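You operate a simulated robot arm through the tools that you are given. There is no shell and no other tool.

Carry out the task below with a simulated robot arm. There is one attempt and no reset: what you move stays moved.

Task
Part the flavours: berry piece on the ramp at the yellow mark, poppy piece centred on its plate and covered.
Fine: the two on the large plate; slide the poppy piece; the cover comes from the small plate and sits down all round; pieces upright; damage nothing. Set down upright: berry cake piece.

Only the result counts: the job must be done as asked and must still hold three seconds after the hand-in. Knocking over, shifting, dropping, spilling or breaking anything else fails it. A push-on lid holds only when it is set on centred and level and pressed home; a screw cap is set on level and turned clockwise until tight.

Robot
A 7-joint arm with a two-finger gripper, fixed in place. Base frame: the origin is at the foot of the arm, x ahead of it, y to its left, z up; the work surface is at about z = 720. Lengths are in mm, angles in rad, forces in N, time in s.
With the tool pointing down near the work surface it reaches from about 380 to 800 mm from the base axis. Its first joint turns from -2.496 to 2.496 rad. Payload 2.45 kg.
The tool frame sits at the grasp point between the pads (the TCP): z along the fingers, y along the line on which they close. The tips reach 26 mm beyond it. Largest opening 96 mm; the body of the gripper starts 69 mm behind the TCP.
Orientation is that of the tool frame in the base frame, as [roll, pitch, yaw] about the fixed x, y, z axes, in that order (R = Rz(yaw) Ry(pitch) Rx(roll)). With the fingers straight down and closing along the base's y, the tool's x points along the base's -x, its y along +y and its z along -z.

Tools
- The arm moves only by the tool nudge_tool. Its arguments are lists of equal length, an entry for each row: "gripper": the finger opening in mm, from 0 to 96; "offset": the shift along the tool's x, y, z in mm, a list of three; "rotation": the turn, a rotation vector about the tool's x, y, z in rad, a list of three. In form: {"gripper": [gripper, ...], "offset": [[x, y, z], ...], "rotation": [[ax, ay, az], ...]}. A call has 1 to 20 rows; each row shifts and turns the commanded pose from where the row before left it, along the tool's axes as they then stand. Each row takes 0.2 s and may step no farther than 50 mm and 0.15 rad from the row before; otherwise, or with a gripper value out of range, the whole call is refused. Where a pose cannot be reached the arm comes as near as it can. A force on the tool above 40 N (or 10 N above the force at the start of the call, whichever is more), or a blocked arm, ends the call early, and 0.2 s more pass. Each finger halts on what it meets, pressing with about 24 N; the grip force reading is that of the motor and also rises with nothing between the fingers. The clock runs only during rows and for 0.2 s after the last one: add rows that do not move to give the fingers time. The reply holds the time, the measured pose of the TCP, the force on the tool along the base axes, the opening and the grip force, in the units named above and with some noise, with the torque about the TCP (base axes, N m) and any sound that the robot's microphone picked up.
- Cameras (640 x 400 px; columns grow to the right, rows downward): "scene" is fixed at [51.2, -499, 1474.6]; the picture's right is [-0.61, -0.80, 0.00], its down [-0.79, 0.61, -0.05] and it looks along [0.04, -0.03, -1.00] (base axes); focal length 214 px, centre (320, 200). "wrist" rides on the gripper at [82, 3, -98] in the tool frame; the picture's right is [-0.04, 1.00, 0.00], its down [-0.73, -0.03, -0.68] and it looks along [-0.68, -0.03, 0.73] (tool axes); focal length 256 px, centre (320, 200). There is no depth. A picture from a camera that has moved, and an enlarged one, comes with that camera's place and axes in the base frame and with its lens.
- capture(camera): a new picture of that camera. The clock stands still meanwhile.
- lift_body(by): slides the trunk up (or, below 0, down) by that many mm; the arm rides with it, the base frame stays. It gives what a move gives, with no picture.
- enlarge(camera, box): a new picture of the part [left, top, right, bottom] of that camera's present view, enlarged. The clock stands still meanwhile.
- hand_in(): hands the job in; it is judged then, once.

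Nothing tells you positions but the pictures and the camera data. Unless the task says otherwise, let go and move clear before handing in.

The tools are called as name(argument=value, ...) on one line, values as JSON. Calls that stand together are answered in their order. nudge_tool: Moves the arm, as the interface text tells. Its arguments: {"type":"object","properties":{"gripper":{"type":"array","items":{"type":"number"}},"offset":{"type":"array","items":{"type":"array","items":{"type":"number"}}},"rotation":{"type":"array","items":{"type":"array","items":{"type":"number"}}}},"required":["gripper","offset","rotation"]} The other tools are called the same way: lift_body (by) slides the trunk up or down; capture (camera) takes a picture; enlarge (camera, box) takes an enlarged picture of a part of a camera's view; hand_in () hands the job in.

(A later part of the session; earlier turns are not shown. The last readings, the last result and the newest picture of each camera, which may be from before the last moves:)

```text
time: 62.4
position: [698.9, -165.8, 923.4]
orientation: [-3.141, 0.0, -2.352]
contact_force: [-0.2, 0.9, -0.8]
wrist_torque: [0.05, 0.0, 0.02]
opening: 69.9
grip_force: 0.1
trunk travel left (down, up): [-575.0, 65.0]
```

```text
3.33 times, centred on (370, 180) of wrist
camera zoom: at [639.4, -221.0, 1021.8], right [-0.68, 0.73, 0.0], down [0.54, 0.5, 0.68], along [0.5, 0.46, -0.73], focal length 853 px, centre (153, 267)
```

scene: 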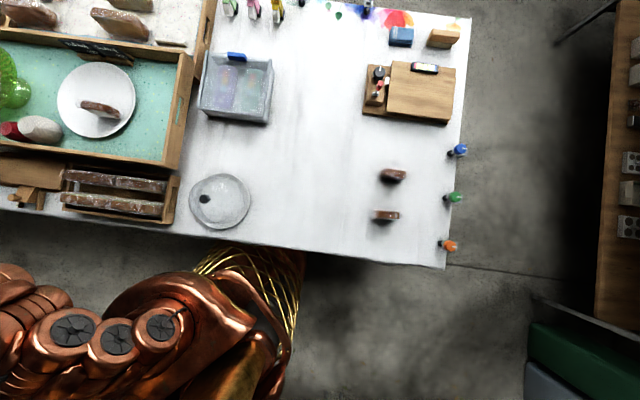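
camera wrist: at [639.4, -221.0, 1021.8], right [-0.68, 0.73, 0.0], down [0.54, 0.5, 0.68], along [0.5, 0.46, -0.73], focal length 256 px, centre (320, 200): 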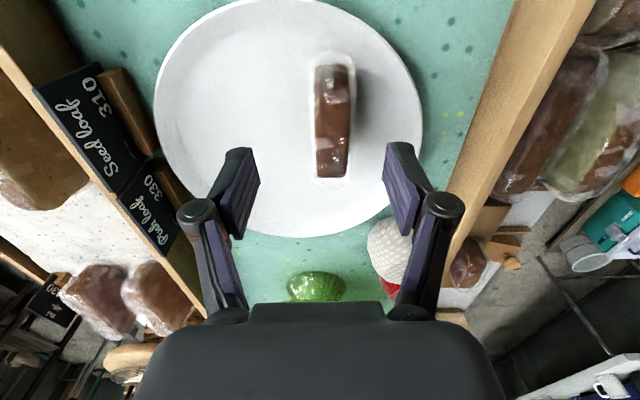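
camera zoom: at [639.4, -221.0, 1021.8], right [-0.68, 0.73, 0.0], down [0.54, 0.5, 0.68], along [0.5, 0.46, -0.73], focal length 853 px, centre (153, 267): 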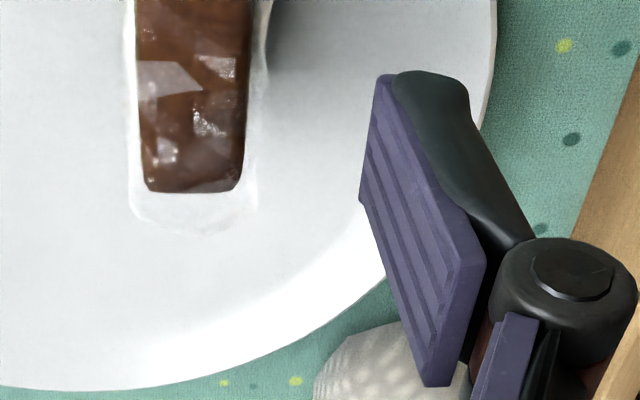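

From the rim in this view, the poppy piece has to slide about 52 mm along its length and 39 mm sideways to be centred. I'll lower the open fingers over it with the tips still above the plate.

nudge_tool(gripper=[70, 70, 70, 70, 70, 70, 70], offset=[[-8.3, 8, 0], [0, 0, 25], [0, 0, 20], [0, 0, 15], [0, 0, 12], [0, 0, 10], [0, 0, 0]], rotation=[[0, 0, 0], [0, 0, 0], [0, 0, 0], [0, 0, 0], [0, 0, 0], [0, 0, 0], [0, 0, 0]])

enlarge(camera="wrist", box=[160, 60, 480, 260])

enlarge(camera="scene", box=[40, 55, 152, 125])

```text
time: 64.0
position: [699.4, -154.4, 842.0]
orientation: [3.141, 0.001, -2.354]
contact_force: [-0.6, -0.4, -0.4]
wrist_torque: [0.0, -0.03, -0.01]
opening: 70.0
grip_force: 0.0
trunk travel left (down, up): [-575.0, 65.0]
```

```text
2.00 times, centred on (320, 160) of wrist
camera zoom: at [639.6, -209.3, 939.6], right [-0.68, 0.73, 0.0], down [0.54, 0.5, 0.68], along [0.5, 0.46, -0.73], focal length 512 px, centre (320, 280)
```

zoom: 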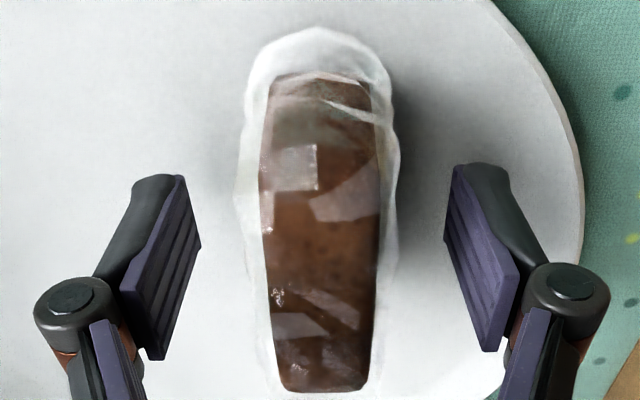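

```text
5.71 times, centred on (96, 90) of scene
camera zoom: at [51.2, -499.0, 1474.6], right [-0.61, -0.8, 0.0], down [-0.79, 0.61, -0.05], along [0.04, -0.03, -1.0], focal length 1226 px, centre (1600, 829)
```

zoom: 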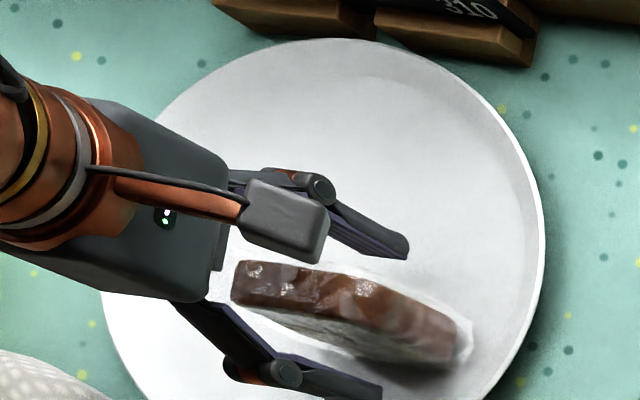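

nudge_tool(gripper=[60, 50, 40, 36, 34, 32, 31, 30, 29, 28, 27, 26, 26], offset=[[0, 0, 0], [0, 0, 0], [0, 0, 0], [0, 0, 0], [0, 0, 0], [0, 0, 0], [0, 0, 0], [0, 0, 0], [0, 0, 0], [0, 0, 0], [0, 0, 0], [0, 0, 0], [0, 0, 0]], rotation=[[0, 0, 0], [0, 0, 0], [0, 0, 0], [0, 0, 0], [0, 0, 0], [0, 0, 0], [0, 0, 0], [0, 0, 0], [0, 0, 0], [0, 0, 0], [0, 0, 0], [0, 0, 0], [0, 0, 0]])

enlarge(camera="wrist", box=[160, 60, 480, 260])

```text
time: 66.8
position: [698.2, -155.5, 842.7]
orientation: [-3.141, 0.0, -2.356]
contact_force: [-0.6, 1.1, 1.1]
wrist_torque: [-0.02, 0.01, 0.02]
opening: 29.9
grip_force: 8.9
trunk travel left (down, up): [-575.0, 65.0]
```

```text
2.00 times, centred on (320, 160) of wrist
camera zoom: at [639.6, -209.3, 939.8], right [-0.68, 0.73, 0.0], down [0.54, 0.5, 0.68], along [0.5, 0.46, -0.73], focal length 512 px, centre (320, 280)
```

zoom: 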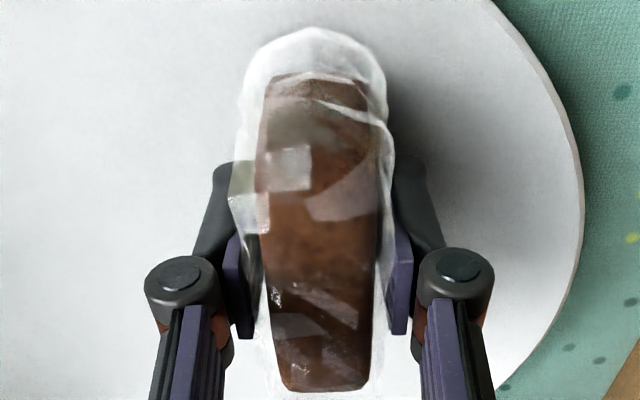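

Gripped lightly. Sliding it along the plate to the centre at constant height.

nudge_tool(gripper=[26, 26, 26, 26, 26, 26, 26, 26, 26, 26, 26, 26, 26, 26, 26], offset=[[-2, -1.5, 0], [-4, -3, 0], [-4, -3, 0], [-4, -3, 0], [-4, -3, 0], [-4, -3, 0], [-4, -3, 0], [-4, -3, 0], [-4, -3, 0], [-4, -3, 0], [-4, -3, 0], [-4, -3, 0], [-4, -3, 0], [-2, -1.5, 0], [0, 0, 0]], rotation=[[0, 0, 0], [0, 0, 0], [0, 0, 0], [0, 0, 0], [0, 0, 0], [0, 0, 0], [0, 0, 0], [0, 0, 0], [0, 0, 0], [0, 0, 0], [0, 0, 0], [0, 0, 0], [0, 0, 0], [0, 0, 0], [0, 0, 0]])

capture(camera="wrist")

enlarge(camera="scene", box=[40, 55, 152, 125])

```text
time: 70.0
position: [761.1, -146.7, 841.6]
orientation: [3.139, 0.002, -2.354]
contact_force: [-0.5, -1.1, -0.3]
wrist_torque: [-0.01, -0.01, -0.02]
opening: 29.9
grip_force: 9.2
trunk travel left (down, up): [-575.0, 65.0]
```

```text
taken
camera wrist: at [702.5, -201.2, 939.7], right [-0.68, 0.73, 0.0], down [0.54, 0.5, 0.68], along [0.5, 0.46, -0.73], focal length 256 px, centre (320, 200)
```

wrist: 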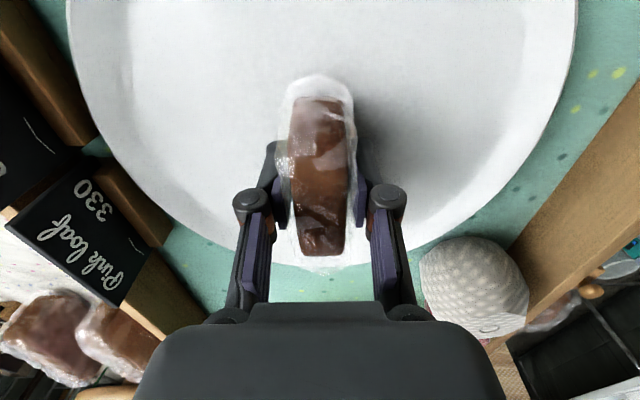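

```text
5.71 times, centred on (96, 90) of scene
camera zoom: at [51.2, -499.0, 1474.6], right [-0.61, -0.8, 0.0], down [-0.79, 0.61, -0.05], along [0.04, -0.03, -1.0], focal length 1226 px, centre (1600, 829)
```

zoom: 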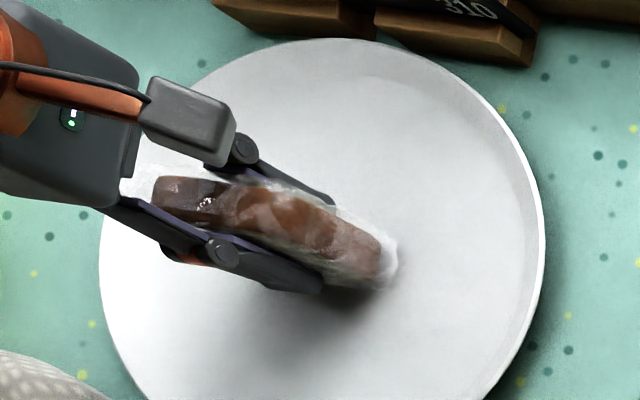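

nudge_tool(gripper=[28, 29, 30, 31, 32, 34, 38, 46, 56, 66, 70, 70, 70, 70, 70, 70], offset=[[0, 0, 0], [0, 0, 0], [0, 0, 0], [0, 0, 0], [0, 0, 0], [0, 0, 0], [0, 0, 0], [0, 0, 0], [0, 0, 0], [0, 0, 0], [0, 0, -10], [0, 0, -20], [0, 0, -30], [10, 10, -20], [30, 30, 0], [0, 0, 0]], rotation=[[0, 0, 0], [0, 0, 0], [0, 0, 0], [0, 0, 0], [0, 0, 0], [0, 0, 0], [0, 0, 0], [0, 0, 0], [0, 0, 0], [0, 0, 0], [0, 0, 0], [0, 0, 0], [0, 0, 0], [0, 0, 0], [0, 0, 0], [0, 0, 0]])

capture(camera="wrist")

enlarge(camera="scene", box=[40, 60, 152, 130])

```text
time: 73.4
position: [706.2, -147.3, 919.7]
orientation: [-3.141, -0.001, -2.354]
contact_force: [0.1, 0.2, 0.0]
wrist_torque: [0.0, 0.03, -0.01]
opening: 70.1
grip_force: 0.1
trunk travel left (down, up): [-575.0, 65.0]
```

```text
taken
camera wrist: at [646.6, -200.9, 1018.3], right [-0.68, 0.73, 0.0], down [0.54, 0.5, 0.68], along [0.5, 0.46, -0.73], focal length 256 px, centre (320, 200)
```

wrist: 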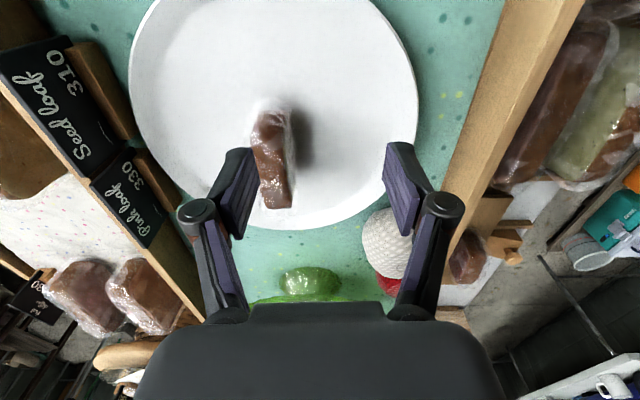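

```text
5.71 times, centred on (96, 95) of scene
camera zoom: at [51.2, -499.0, 1474.6], right [-0.61, -0.8, 0.0], down [-0.79, 0.61, -0.05], along [0.04, -0.03, -1.0], focal length 1226 px, centre (1600, 800)
```

zoom: 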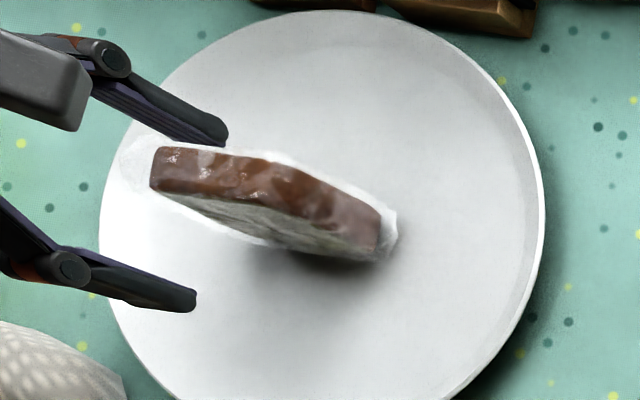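

enlarge(camera="wrist", box=[112, 0, 304, 120])

enlarge(camera="wrist", box=[240, 0, 432, 120])

enlarge(camera="wrist", box=[112, 120, 304, 240])

enlarge(camera="wrist", box=[240, 120, 432, 240])

```text
3.33 times, centred on (208, 60) of wrist
camera zoom: at [646.6, -200.9, 1018.3], right [-0.68, 0.73, 0.0], down [0.54, 0.5, 0.68], along [0.5, 0.46, -0.73], focal length 853 px, centre (693, 667)
```

zoom: 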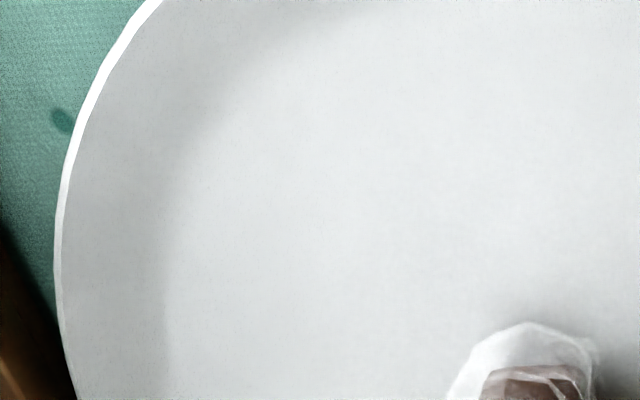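

```text
3.33 times, centred on (336, 60) of wrist
camera zoom: at [646.6, -200.9, 1018.3], right [-0.68, 0.73, 0.0], down [0.54, 0.5, 0.68], along [0.5, 0.46, -0.73], focal length 853 px, centre (267, 667)
```

zoom: 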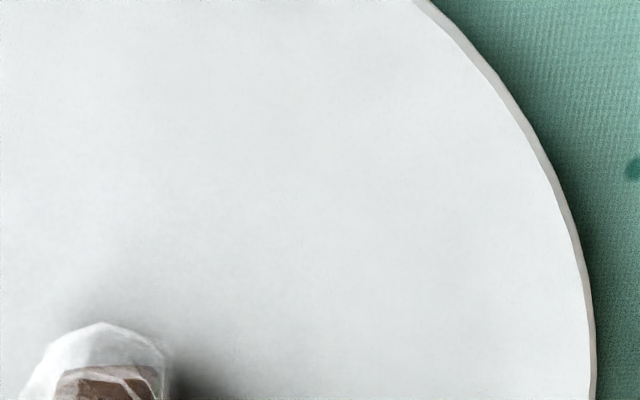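

```text
3.33 times, centred on (208, 180) of wrist
camera zoom: at [646.6, -200.9, 1018.3], right [-0.68, 0.73, 0.0], down [0.54, 0.5, 0.68], along [0.5, 0.46, -0.73], focal length 853 px, centre (693, 267)
```

zoom: 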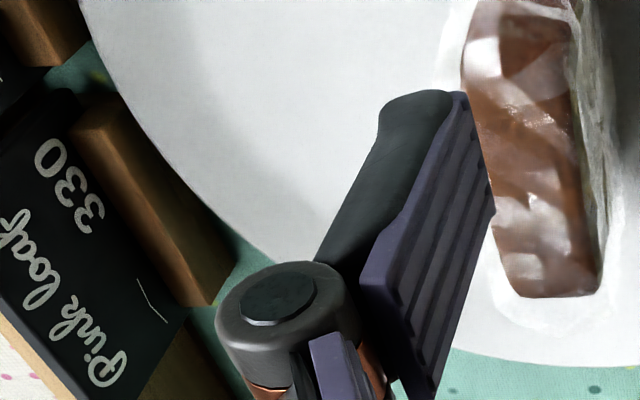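

```text
3.33 times, centred on (336, 180) of wrist
camera zoom: at [646.6, -200.9, 1018.3], right [-0.68, 0.73, 0.0], down [0.54, 0.5, 0.68], along [0.5, 0.46, -0.73], focal length 853 px, centre (267, 267)
```

zoom: 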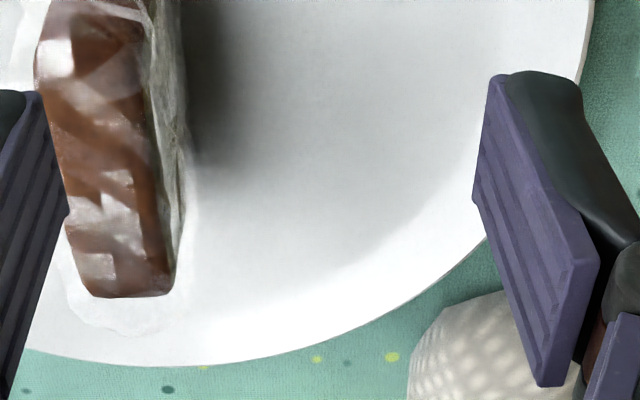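

enlarge(camera="scene", box=[32, 55, 160, 145])

nudge_tool(gripper=[70, 70, 70, 70, 70, 70, 70], offset=[[20, 0, -15], [20, 0, -15], [25, 0, -15], [25, 0, 0], [25, 0, 0], [0, 0, 0], [0, 0, 0]], rotation=[[0, 0, 0], [0, 0, 0], [0, 0, 0], [0, 0, 0], [0, 0, 0], [0, 0, 0], [0, 0, 0]])

enlarge(camera="wrist", box=[160, 60, 480, 260])

enlarge(camera="scene", box=[32, 55, 160, 145])

```text
4.44 times, centred on (96, 100) of scene
camera zoom: at [51.2, -499.0, 1474.6], right [-0.61, -0.8, 0.0], down [-0.79, 0.61, -0.05], along [0.04, -0.03, -1.0], focal length 953 px, centre (1316, 644)
```

zoom: 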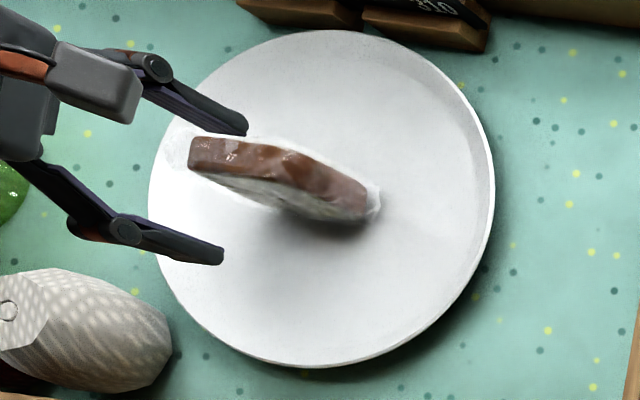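

```text
time: 75.0
position: [622.3, -228.3, 968.2]
orientation: [-3.141, 0.0, -2.355]
contact_force: [-0.8, -0.7, -0.5]
wrist_torque: [-0.01, 0.0, 0.01]
opening: 70.0
grip_force: 0.0
trunk travel left (down, up): [-575.0, 65.0]
```

```text
2.00 times, centred on (320, 160) of wrist
camera zoom: at [564.3, -282.4, 1065.6], right [-0.68, 0.73, 0.0], down [0.54, 0.5, 0.68], along [0.5, 0.46, -0.73], focal length 512 px, centre (320, 280)
```

zoom: 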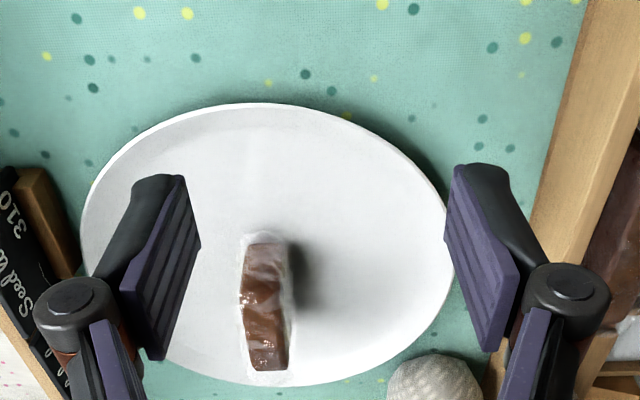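

```text
4.44 times, centred on (96, 100) of scene
camera zoom: at [51.2, -499.0, 1474.6], right [-0.61, -0.8, 0.0], down [-0.79, 0.61, -0.05], along [0.04, -0.03, -1.0], focal length 953 px, centre (1316, 644)
```

zoom: 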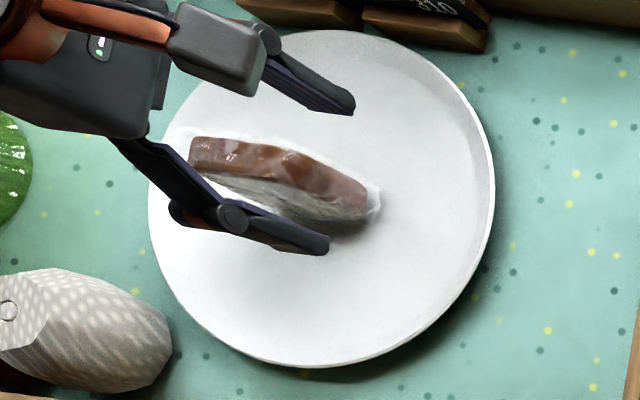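

Three views agree the poppy piece is upright and within about 4 mm of the plate's centre. I'll do a small correction slide (3.5 mm along, 2.5 mm across) in the same way.

nudge_tool(gripper=[70, 70, 70, 70, 70, 70, 70, 70, 70, 70, 70], offset=[[-25, 0, 0], [-25, 0, 0], [-25, 0, 15], [-20, 0, 15], [-20, 0, 15], [-30, -30, 0], [-10, -10, 20], [0, 0, 30], [0, 0, 20], [0, 0, 10], [0, 0, 0]], rotation=[[0, 0, 0], [0, 0, 0], [0, 0, 0], [0, 0, 0], [0, 0, 0], [0, 0, 0], [0, 0, 0], [0, 0, 0], [0, 0, 0], [0, 0, 0], [0, 0, 0]])

enlarge(camera="wrist", box=[160, 60, 480, 260])

```text
time: 77.4
position: [763.1, -147.3, 842.0]
orientation: [3.141, -0.001, -2.354]
contact_force: [-0.3, 1.1, 0.5]
wrist_torque: [0.03, 0.0, -0.02]
opening: 70.0
grip_force: 0.1
trunk travel left (down, up): [-575.0, 65.0]
```

```text
2.00 times, centred on (320, 160) of wrist
camera zoom: at [704.3, -201.9, 939.4], right [-0.68, 0.73, 0.0], down [0.54, 0.5, 0.68], along [0.5, 0.46, -0.73], focal length 512 px, centre (320, 280)
```

zoom: 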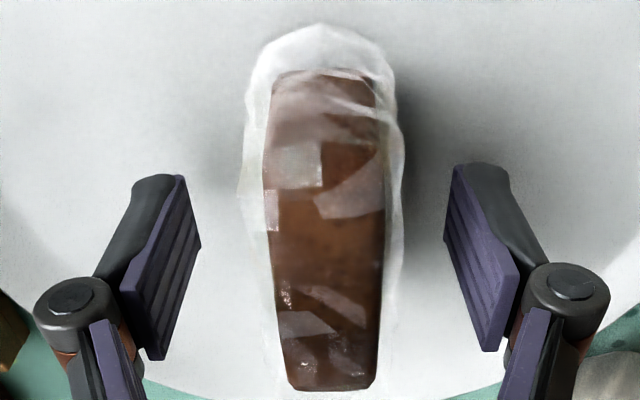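

nudge_tool(gripper=[60, 50, 40, 36, 34, 32, 31, 30, 29, 28, 27, 26, 26, 26, 26, 26, 26, 26], offset=[[0, 0, 0], [0, 0, 0], [0, 0, 0], [0, 0, 0], [0, 0, 0], [0, 0, 0], [0, 0, 0], [0, 0, 0], [0, 0, 0], [0, 0, 0], [0, 0, 0], [0, 0, 0], [0, 0, 0], [-1, -0.7, 0], [-1, -0.7, 0], [-1, -0.6, 0], [-0.5, -0.5, 0], [0, 0, 0]], rotation=[[0, 0, 0], [0, 0, 0], [0, 0, 0], [0, 0, 0], [0, 0, 0], [0, 0, 0], [0, 0, 0], [0, 0, 0], [0, 0, 0], [0, 0, 0], [0, 0, 0], [0, 0, 0], [0, 0, 0], [0, 0, 0], [0, 0, 0], [0, 0, 0], [0, 0, 0], [0, 0, 0]])

nudge_tool(gripper=[28, 29, 30, 31, 32, 34, 38, 46, 56, 66, 70, 70, 70, 70, 70, 70], offset=[[0, 0, 0], [0, 0, 0], [0, 0, 0], [0, 0, 0], [0, 0, 0], [0, 0, 0], [0, 0, 0], [0, 0, 0], [0, 0, 0], [0, 0, 0], [0, 0, -10], [0, 0, -20], [0, 0, -30], [10, 10, -20], [30, 30, 0], [0, 0, 0]], rotation=[[0, 0, 0], [0, 0, 0], [0, 0, 0], [0, 0, 0], [0, 0, 0], [0, 0, 0], [0, 0, 0], [0, 0, 0], [0, 0, 0], [0, 0, 0], [0, 0, 0], [0, 0, 0], [0, 0, 0], [0, 0, 0], [0, 0, 0], [0, 0, 0]])

enlarge(camera="wrist", box=[112, 0, 432, 200])

enlarge(camera="scene", box=[32, 60, 160, 140])

```text
time: 81.2
position: [767.6, -145.3, 840.9]
orientation: [-3.14, 0.002, -2.356]
contact_force: [-0.4, 0.0, 0.2]
wrist_torque: [0.01, 0.02, 0.01]
opening: 29.6
grip_force: 8.8
trunk travel left (down, up): [-575.0, 65.0]
```

```text
time: 84.6
position: [709.3, -143.7, 923.1]
orientation: [-3.142, 0.0, -2.355]
contact_force: [0.1, -0.1, -0.5]
wrist_torque: [0.0, 0.05, -0.02]
opening: 70.2
grip_force: 0.2
trunk travel left (down, up): [-575.0, 65.0]
```

```text
2.00 times, centred on (272, 100) of wrist
camera zoom: at [650.0, -199.0, 1020.6], right [-0.68, 0.73, 0.0], down [0.54, 0.5, 0.68], along [0.5, 0.46, -0.73], focal length 512 px, centre (416, 400)
```

zoom: 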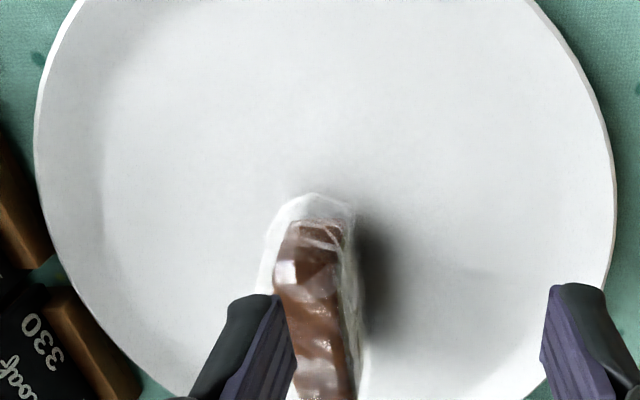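

```text
5.00 times, centred on (96, 100) of scene
camera zoom: at [51.2, -499.0, 1474.6], right [-0.61, -0.8, 0.0], down [-0.79, 0.61, -0.05], along [0.04, -0.03, -1.0], focal length 1072 px, centre (1440, 700)
```

zoom: 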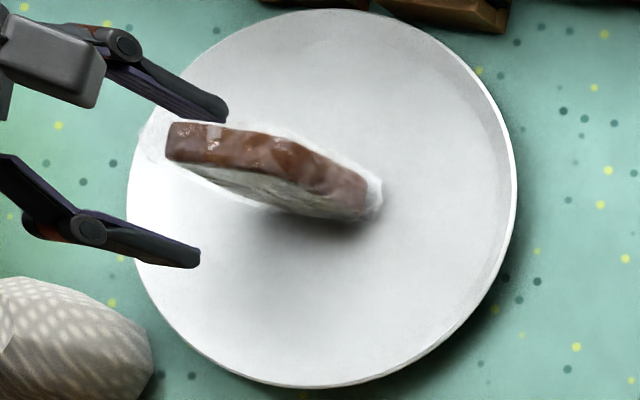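

The poppy piece is centred and upright on its plate. Now I'll move over to the cover, going back and turning the wrist.

nudge_tool(gripper=[60, 60, 60, 60, 60, 60, 60, 60, 60, 60, 60, 60, 60, 60, 60, 60, 60, 60], offset=[[33.6, 20.4, -8], [33.6, 20.4, -8], [33.6, 20.4, -8], [33.6, 20.4, -8], [33.6, 20.4, -8], [33.6, 20.4, -8], [0, 0, 0], [0, 0, 0], [0, 0, 0], [0, 0, 0], [0, 0, 0], [0, 0, 0], [0, 0, 0], [0, 0, 0], [0, 0, 0], [0, 0, 0], [0, 0, 0], [0, 0, 0]], rotation=[[0, 0, 0], [0, 0, 0], [0, 0, 0], [0, 0, 0], [0, 0, 0], [0, 0, 0], [0, 0, 0.1428], [0, 0, 0.1428], [0, 0, 0.1428], [0, 0, 0.1428], [0, 0, 0.1428], [0, 0, 0.1428], [0, 0, 0.1428], [0, 0, 0.1428], [0, 0, 0.1428], [0, 0, 0.1428], [0, 0, 0.1428], [0, 0, 0]])

nudge_tool(gripper=[60, 60, 60, 60, 60, 60], offset=[[20.9, -34.2, 0], [20.9, -34.2, 0], [20.9, -34.2, 0], [20.9, -34.2, 0], [20.9, -34.2, 0], [0, 0, 0]], rotation=[[0, 0, 0], [0, 0, 0], [0, 0, 0], [0, 0, 0], [0, 0, 0], [0, 0, 0]])

capture(camera="wrist")

capture(camera="scene")

```text
time: 88.4
position: [480.2, -201.3, 969.4]
orientation: [-3.141, -0.002, 2.356]
contact_force: [1.6, 0.5, 0.7]
wrist_torque: [-0.01, -0.03, 0.0]
opening: 60.0
grip_force: 0.0
trunk travel left (down, up): [-575.0, 65.0]
```

```text
time: 89.8
position: [287.1, -246.9, 970.9]
orientation: [3.141, 0.0, 2.359]
contact_force: [0.3, 0.1, 0.4]
wrist_torque: [0.01, 0.0, 0.0]
opening: 59.8
grip_force: 0.1
trunk travel left (down, up): [-575.0, 65.0]
```

```text
taken
camera wrist: at [232.2, -185.9, 1069.5], right [0.73, 0.68, 0.0], down [0.5, -0.54, 0.68], along [0.46, -0.5, -0.73], focal length 256 px, centre (320, 200)
```

wrist: 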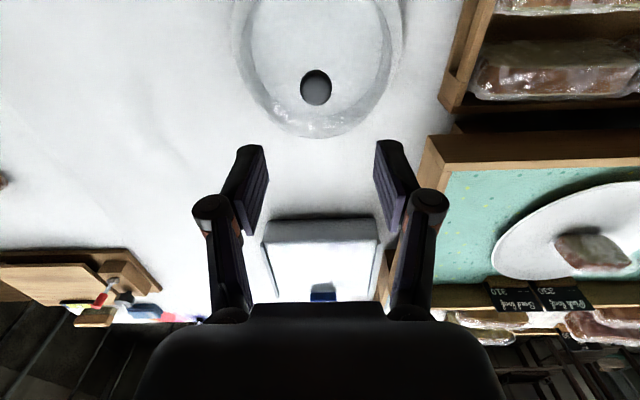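

```text
taken
```

scene: 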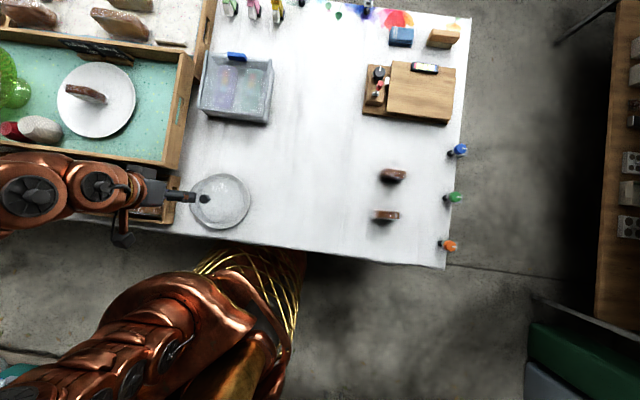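

enlarge(camera="wrist", box=[216, 0, 424, 130])

enlarge(camera="scene", box=[140, 160, 268, 240])

```text
3.08 times, centred on (320, 65) of wrist
camera zoom: at [232.2, -185.9, 1069.5], right [0.73, 0.68, 0.0], down [0.5, -0.54, 0.68], along [0.46, -0.5, -0.73], focal length 788 px, centre (320, 615)
```

zoom: 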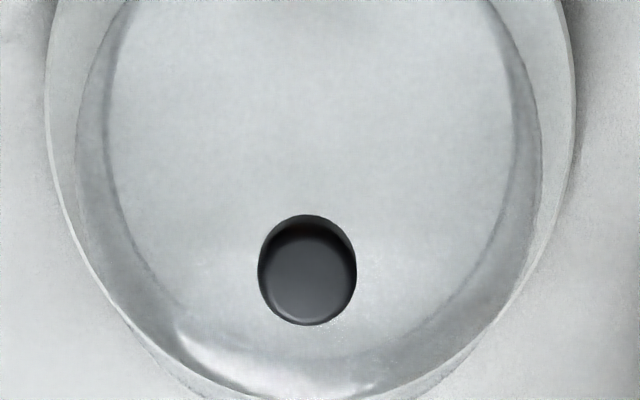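

```text
5.00 times, centred on (204, 200) of scene
camera zoom: at [51.2, -499.0, 1474.6], right [-0.61, -0.8, 0.0], down [-0.79, 0.61, -0.05], along [0.04, -0.03, -1.0], focal length 1072 px, centre (900, 200)
```

zoom: 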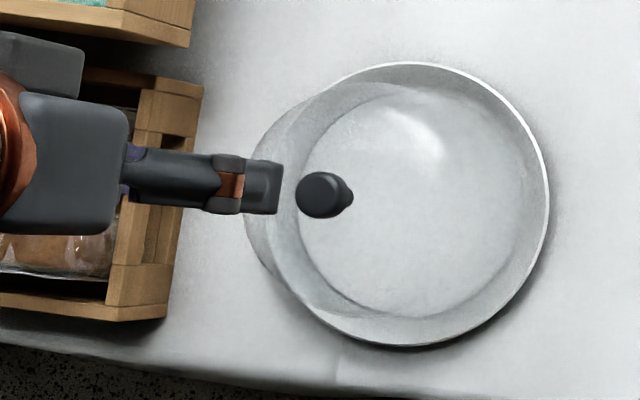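

The knob head is about 28 mm across, centred near (284, −247). I'll line up and come down over it, then check before closing.

nudge_tool(gripper=[60, 60, 60, 60, 60, 60, 60], offset=[[1.5, -2.3, 20], [0, 0, 25], [0, 0, 25], [0, 0, 20], [0, 0, 12], [0, 0, 6], [0, 0, 0]], rotation=[[0, 0, 0], [0, 0, 0], [0, 0, 0], [0, 0, 0], [0, 0, 0], [0, 0, 0], [0, 0, 0]])

capture(camera="wrist")

enlarge(camera="scene", box=[140, 160, 268, 240])

```text
time: 91.4
position: [285.5, -249.0, 862.4]
orientation: [3.142, 0.0, 2.359]
contact_force: [0.2, 0.3, -0.2]
wrist_torque: [-0.02, 0.02, -0.05]
opening: 59.9
grip_force: 0.0
trunk travel left (down, up): [-575.0, 65.0]
```

```text
taken
camera wrist: at [229.8, -188.5, 960.5], right [0.73, 0.68, 0.0], down [0.5, -0.54, 0.68], along [0.46, -0.5, -0.73], focal length 256 px, centre (320, 200)
```

wrist: 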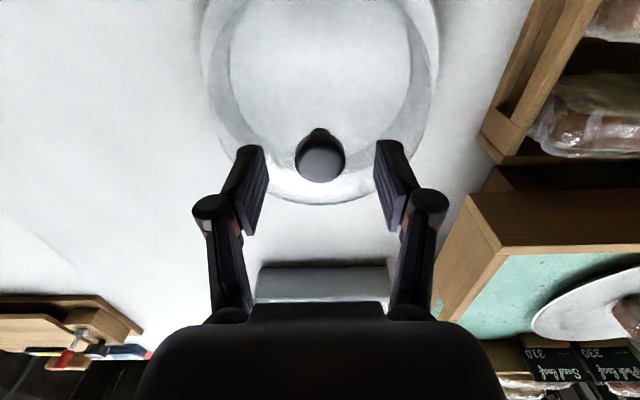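

```text
5.00 times, centred on (204, 200) of scene
camera zoom: at [51.2, -499.0, 1474.6], right [-0.61, -0.8, 0.0], down [-0.79, 0.61, -0.05], along [0.04, -0.03, -1.0], focal length 1072 px, centre (900, 200)
```

zoom: 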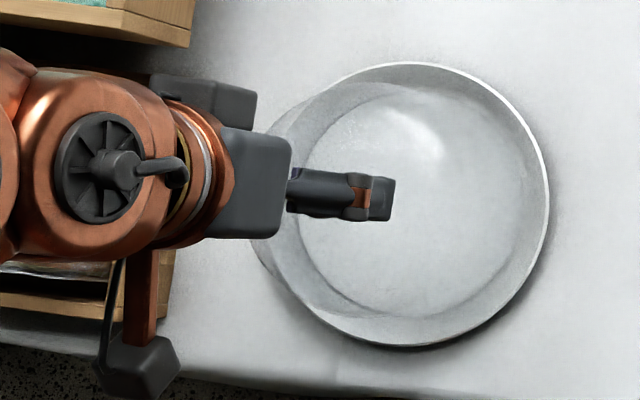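

enlarge(camera="wrist", box=[240, 90, 400, 190])

```text
4.00 times, centred on (320, 140) of wrist
camera zoom: at [229.8, -188.5, 960.5], right [0.73, 0.68, 0.0], down [0.5, -0.54, 0.68], along [0.46, -0.5, -0.73], focal length 1024 px, centre (320, 440)
```

zoom: 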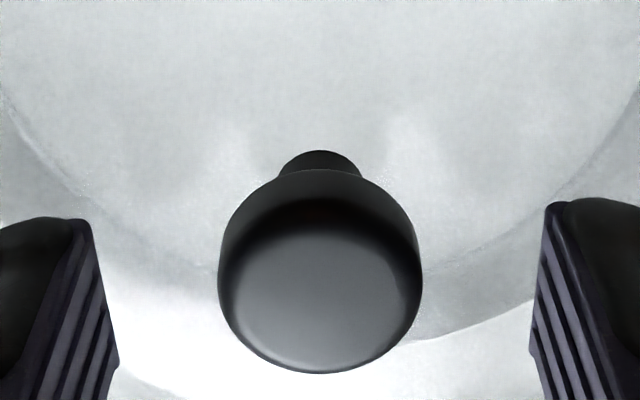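

The knob's head spans roughly z 828–847, with the dome top at about 818. I'll come down 13 mm so the tips stay just above the glass, then close on the knob.

nudge_tool(gripper=[60, 60, 60, 60], offset=[[2.5, 0, 5], [0, 0, 5], [0, 0, 3], [0, 0, 0]], rotation=[[0, 0, 0], [0, 0, 0], [0, 0, 0], [0, 0, 0]])

enlarge(camera="wrist", box=[240, 110, 400, 210])

```text
time: 92.4
position: [282.7, -248.1, 849.3]
orientation: [3.141, 0.0, 2.359]
contact_force: [-0.2, -0.4, 0.2]
wrist_torque: [0.02, -0.01, -0.01]
opening: 60.2
grip_force: 0.1
trunk travel left (down, up): [-575.0, 65.0]
```

```text
4.00 times, centred on (320, 160) of wrist
camera zoom: at [227.6, -187.0, 947.2], right [0.73, 0.68, 0.0], down [0.5, -0.54, 0.68], along [0.46, -0.5, -0.73], focal length 1024 px, centre (320, 360)
```

zoom: 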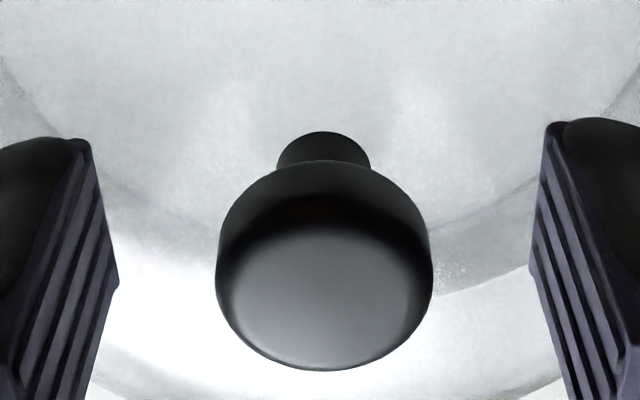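

nudge_tool(gripper=[50, 42, 36, 32, 30, 28, 26, 24, 20, 16, 12, 12], offset=[[0, 0, 0], [0, 0, 0], [0, 0, 0], [0, 0, 0], [0, 0, 0], [0, 0, 0], [0, 0, 0], [0, 0, 0], [0, 0, 0], [0, 0, 0], [0, 0, 0], [0, 0, 0]], rotation=[[0, 0, 0], [0, 0, 0], [0, 0, 0], [0, 0, 0], [0, 0, 0], [0, 0, 0], [0, 0, 0], [0, 0, 0], [0, 0, 0], [0, 0, 0], [0, 0, 0], [0, 0, 0]])

enlarge(camera="wrist", box=[240, 110, 400, 210])

```text
time: 95.0
position: [282.2, -249.0, 848.3]
orientation: [-3.141, -0.001, 2.358]
contact_force: [0.4, 0.5, 1.1]
wrist_torque: [0.04, 0.02, -0.03]
opening: 26.2
grip_force: 24.5
trunk travel left (down, up): [-575.0, 65.0]
```

```text
4.00 times, centred on (320, 160) of wrist
camera zoom: at [227.6, -186.9, 947.3], right [0.73, 0.68, 0.0], down [0.5, -0.54, 0.68], along [0.46, -0.5, -0.73], focal length 1024 px, centre (320, 360)
```

zoom: 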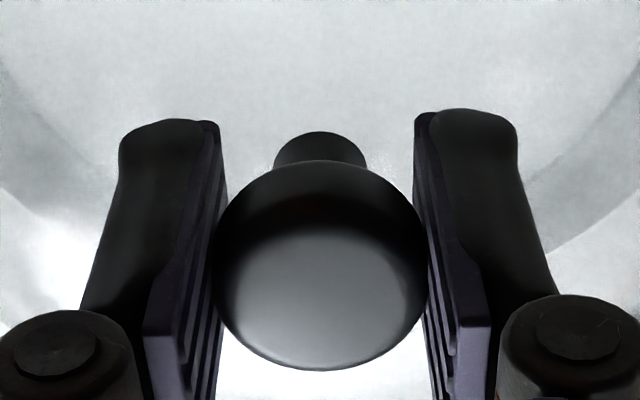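

Firm grip on the knob (26 mm, 24 N). I'll lift slowly and watch the weight and the small plate.

nudge_tool(gripper=[12, 12, 12, 12, 12, 12], offset=[[0, 0, -2], [0, 0, -3], [0, 0, -5], [0, 0, -6], [0, 0, -6], [0, 0, 0]], rotation=[[0, 0, 0], [0, 0, 0], [0, 0, 0], [0, 0, 0], [0, 0, 0], [0, 0, 0]])

capture(camera="wrist")

enlarge(camera="scene", box=[140, 160, 268, 240])

```text
time: 96.4
position: [281.8, -248.9, 871.7]
orientation: [-3.141, -0.001, 2.359]
contact_force: [0.3, 0.4, -0.6]
wrist_torque: [0.0, -0.02, 0.02]
opening: 26.0
grip_force: 23.7
trunk travel left (down, up): [-575.0, 65.0]
```

```text
taken
camera wrist: at [227.4, -187.1, 968.6], right [0.73, 0.68, 0.0], down [0.5, -0.54, 0.68], along [0.46, -0.5, -0.73], focal length 256 px, centre (320, 200)
```

wrist: 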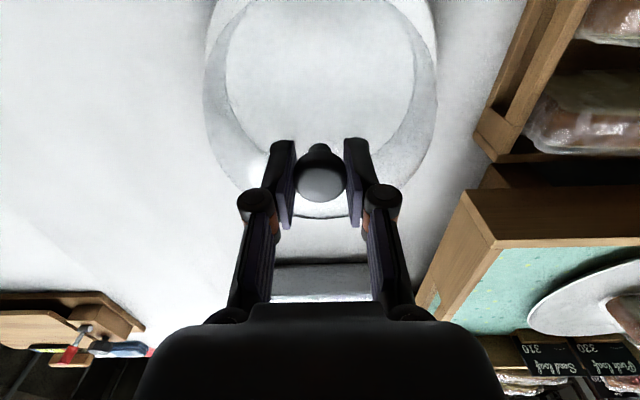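

```text
5.00 times, centred on (204, 200) of scene
camera zoom: at [51.2, -499.0, 1474.6], right [-0.61, -0.8, 0.0], down [-0.79, 0.61, -0.05], along [0.04, -0.03, -1.0], focal length 1072 px, centre (900, 200)
```

zoom: 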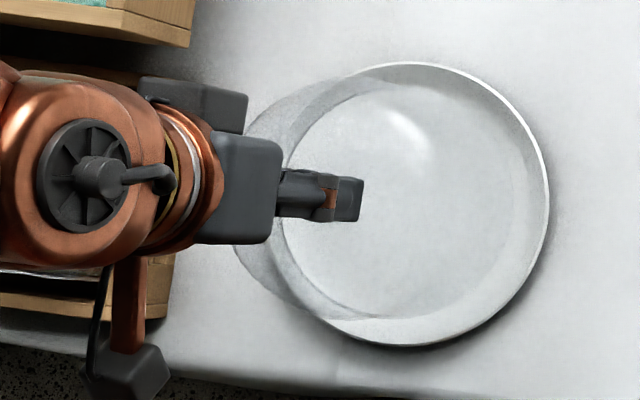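

The cover has come off the small plate, which didn't move. I'll raise the trunk for height and reach before carrying the cover across.

lift_body(by=65)

capture(camera="wrist")

capture(camera="scene")

```text
time: 97.4
position: [283.6, -247.7, 936.4]
orientation: [-3.141, 0.0, 2.357]
contact_force: [-0.2, -0.8, 0.1]
wrist_torque: [0.01, -0.01, 0.03]
opening: 26.2
grip_force: 23.5
trunk travel left (down, up): [-640.0, 0.0]
```

```text
taken
camera wrist: at [227.3, -187.1, 1033.6], right [0.73, 0.68, 0.0], down [0.5, -0.54, 0.68], along [0.46, -0.5, -0.73], focal length 256 px, centre (320, 200)
```

wrist: 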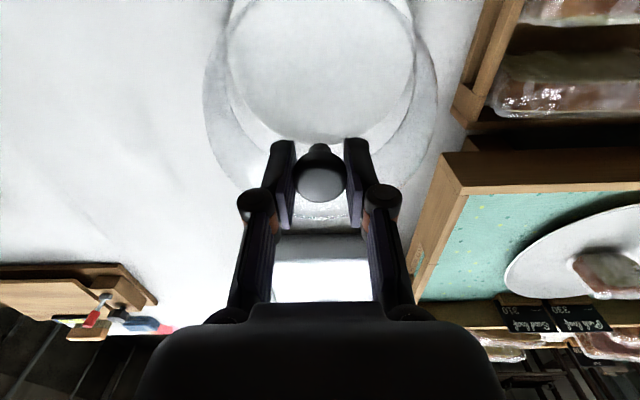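

```text
taken
```

scene: 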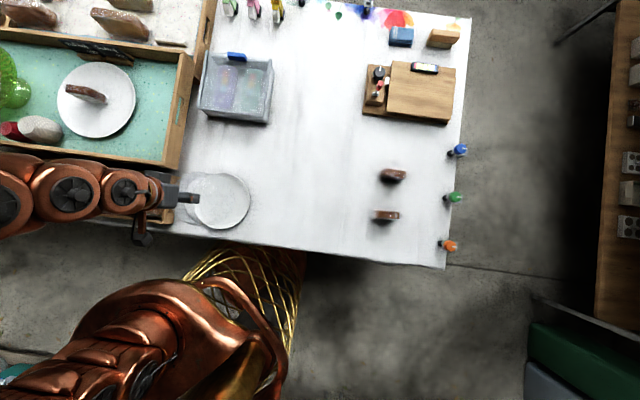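

The cover hangs level and the small plate stays where it was. I'll rise some more and carry it most of the way to the large plate.

nudge_tool(gripper=[12, 12, 12, 12, 12], offset=[[0, 0, -10], [0, 0, -20], [0, 0, -20], [0, 0, -14], [0, 0, 0]], rotation=[[0, 0, 0], [0, 0, 0], [0, 0, 0], [0, 0, 0], [0, 0, 0]])

nudge_tool(gripper=[12, 12, 12, 12, 12, 12, 12, 12, 12, 12, 12, 12, 12, 12, 12, 12], offset=[[-7, 11, 0], [-15, 23, 0], [-15, 23, 0], [-15, 23, 0], [-15, 23, 0], [-15, 23, 0], [-15, 23, 0], [-15, 23, 0], [-15, 23, 0], [-15, 23, 0], [-15, 23, 0], [-15, 23, 0], [-15, 23, 0], [-15, 23, 0], [-8, 12, 0], [0, 0, 0]], rotation=[[0, 0, 0], [0, 0, 0], [0, 0, 0], [0, 0, 0], [0, 0, 0], [0, 0, 0], [0, 0, 0], [0, 0, 0], [0, 0, 0], [0, 0, 0], [0, 0, 0], [0, 0, 0], [0, 0, 0], [0, 0, 0], [0, 0, 0], [0, 0, 0]])

capture(camera="wrist")

capture(camera="scene")

```text
time: 98.6
position: [282.1, -248.9, 1000.4]
orientation: [-3.141, 0.002, 2.358]
contact_force: [0.2, 0.0, -1.1]
wrist_torque: [-0.01, 0.02, 0.01]
opening: 25.8
grip_force: 23.9
trunk travel left (down, up): [-640.0, 0.0]
```

```text
time: 102.0
position: [659.4, -168.7, 1001.2]
orientation: [3.141, -0.001, 2.357]
contact_force: [0.0, 0.1, -1.4]
wrist_torque: [0.02, -0.01, 0.0]
opening: 25.7
grip_force: 23.8
trunk travel left (down, up): [-640.0, 0.0]
```

```text
taken
camera wrist: at [604.6, -107.1, 1097.8], right [0.73, 0.68, 0.0], down [0.5, -0.54, 0.68], along [0.46, -0.5, -0.73], focal length 256 px, centre (320, 200)
```

wrist: 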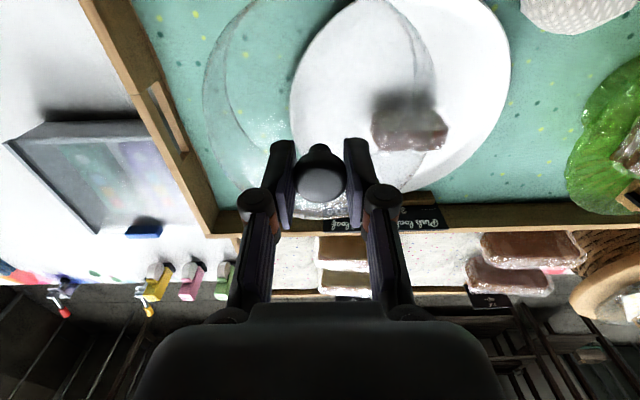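

```text
taken
```

scene: 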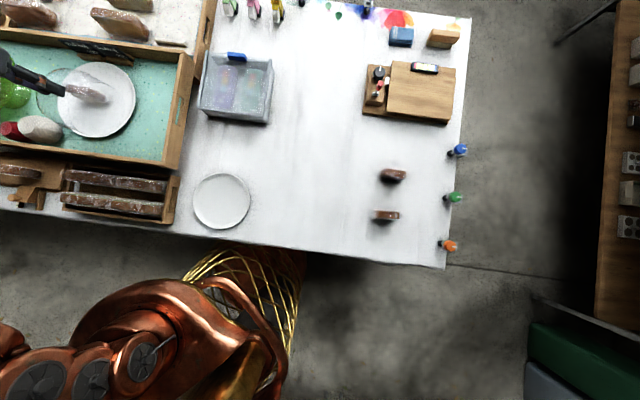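

nudge_tool(gripper=[12, 12, 12, 12, 12, 12, 12], offset=[[-6, 9.2, 0], [-12, 18.4, 0], [-12, 18.4, 0], [-12, 18.4, 0], [-12, 18.4, 1], [-6, 9.3, 1], [0, 0, 0]], rotation=[[0, 0, 0], [0, 0, 0], [0, 0, 0], [0, 0, 0], [0, 0, 0], [0, 0, 0], [0, 0, 0]])

capture(camera="wrist")

enlarge(camera="scene", box=[16, 50, 160, 140])

```text
time: 103.6
position: [767.3, -145.2, 997.6]
orientation: [-3.14, 0.001, 2.357]
contact_force: [0.2, 0.5, -0.3]
wrist_torque: [-0.04, 0.0, 0.03]
opening: 26.1
grip_force: 24.0
trunk travel left (down, up): [-640.0, 0.0]
```

```text
taken
camera wrist: at [711.9, -84.5, 1095.6], right [0.73, 0.68, 0.0], down [0.5, -0.54, 0.68], along [0.46, -0.5, -0.73], focal length 256 px, centre (320, 200)
```

wrist: 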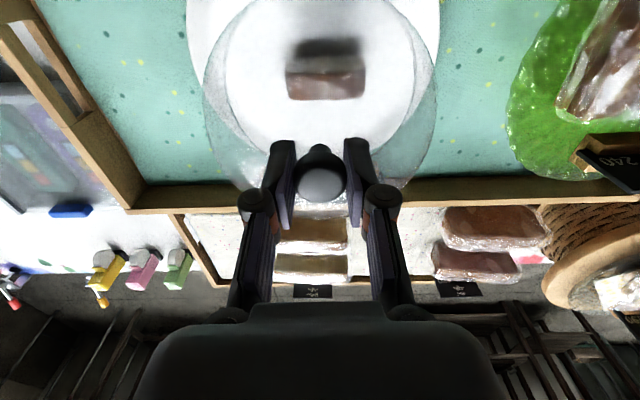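

```text
4.44 times, centred on (88, 95) of scene
camera zoom: at [51.2, -499.0, 1474.6], right [-0.61, -0.8, 0.0], down [-0.79, 0.61, -0.05], along [0.04, -0.03, -1.0], focal length 953 px, centre (1351, 667)
```

zoom: 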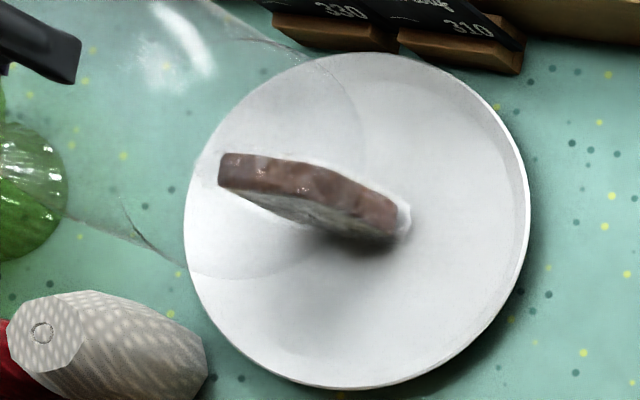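

enlarge(camera="wrist", box=[160, 0, 480, 200])

enlarge(camera="wrist", box=[170, 0, 330, 100])

enlarge(camera="wrist", box=[310, 0, 470, 100])

```text
2.00 times, centred on (320, 100) of wrist
camera zoom: at [711.9, -84.5, 1095.6], right [0.73, 0.68, 0.0], down [0.5, -0.54, 0.68], along [0.46, -0.5, -0.73], focal length 512 px, centre (320, 400)
```

zoom: 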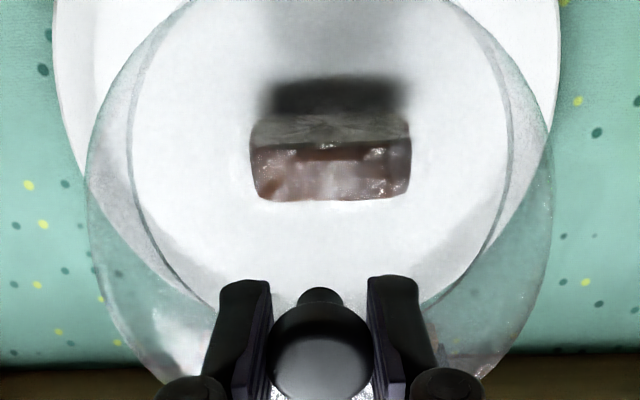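

```text
4.00 times, centred on (250, 50) of wrist
camera zoom: at [711.9, -84.5, 1095.6], right [0.73, 0.68, 0.0], down [0.5, -0.54, 0.68], along [0.46, -0.5, -0.73], focal length 1024 px, centre (600, 800)
```

zoom: 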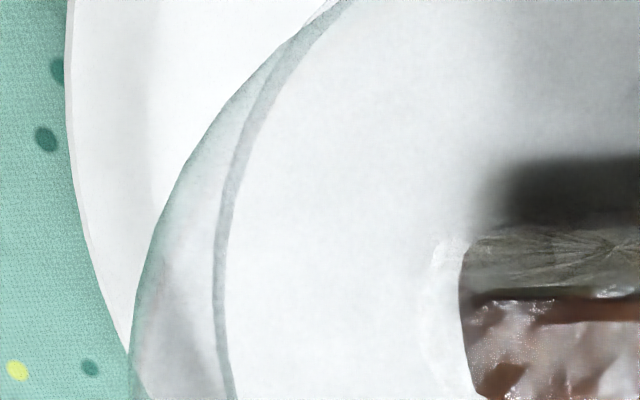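

```text
4.00 times, centred on (390, 50) of wrist
camera zoom: at [711.9, -84.5, 1095.6], right [0.73, 0.68, 0.0], down [0.5, -0.54, 0.68], along [0.46, -0.5, -0.73], focal length 1024 px, centre (40, 800)
```

zoom: 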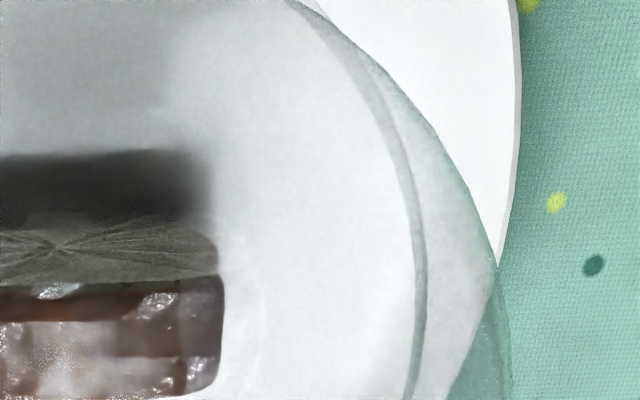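

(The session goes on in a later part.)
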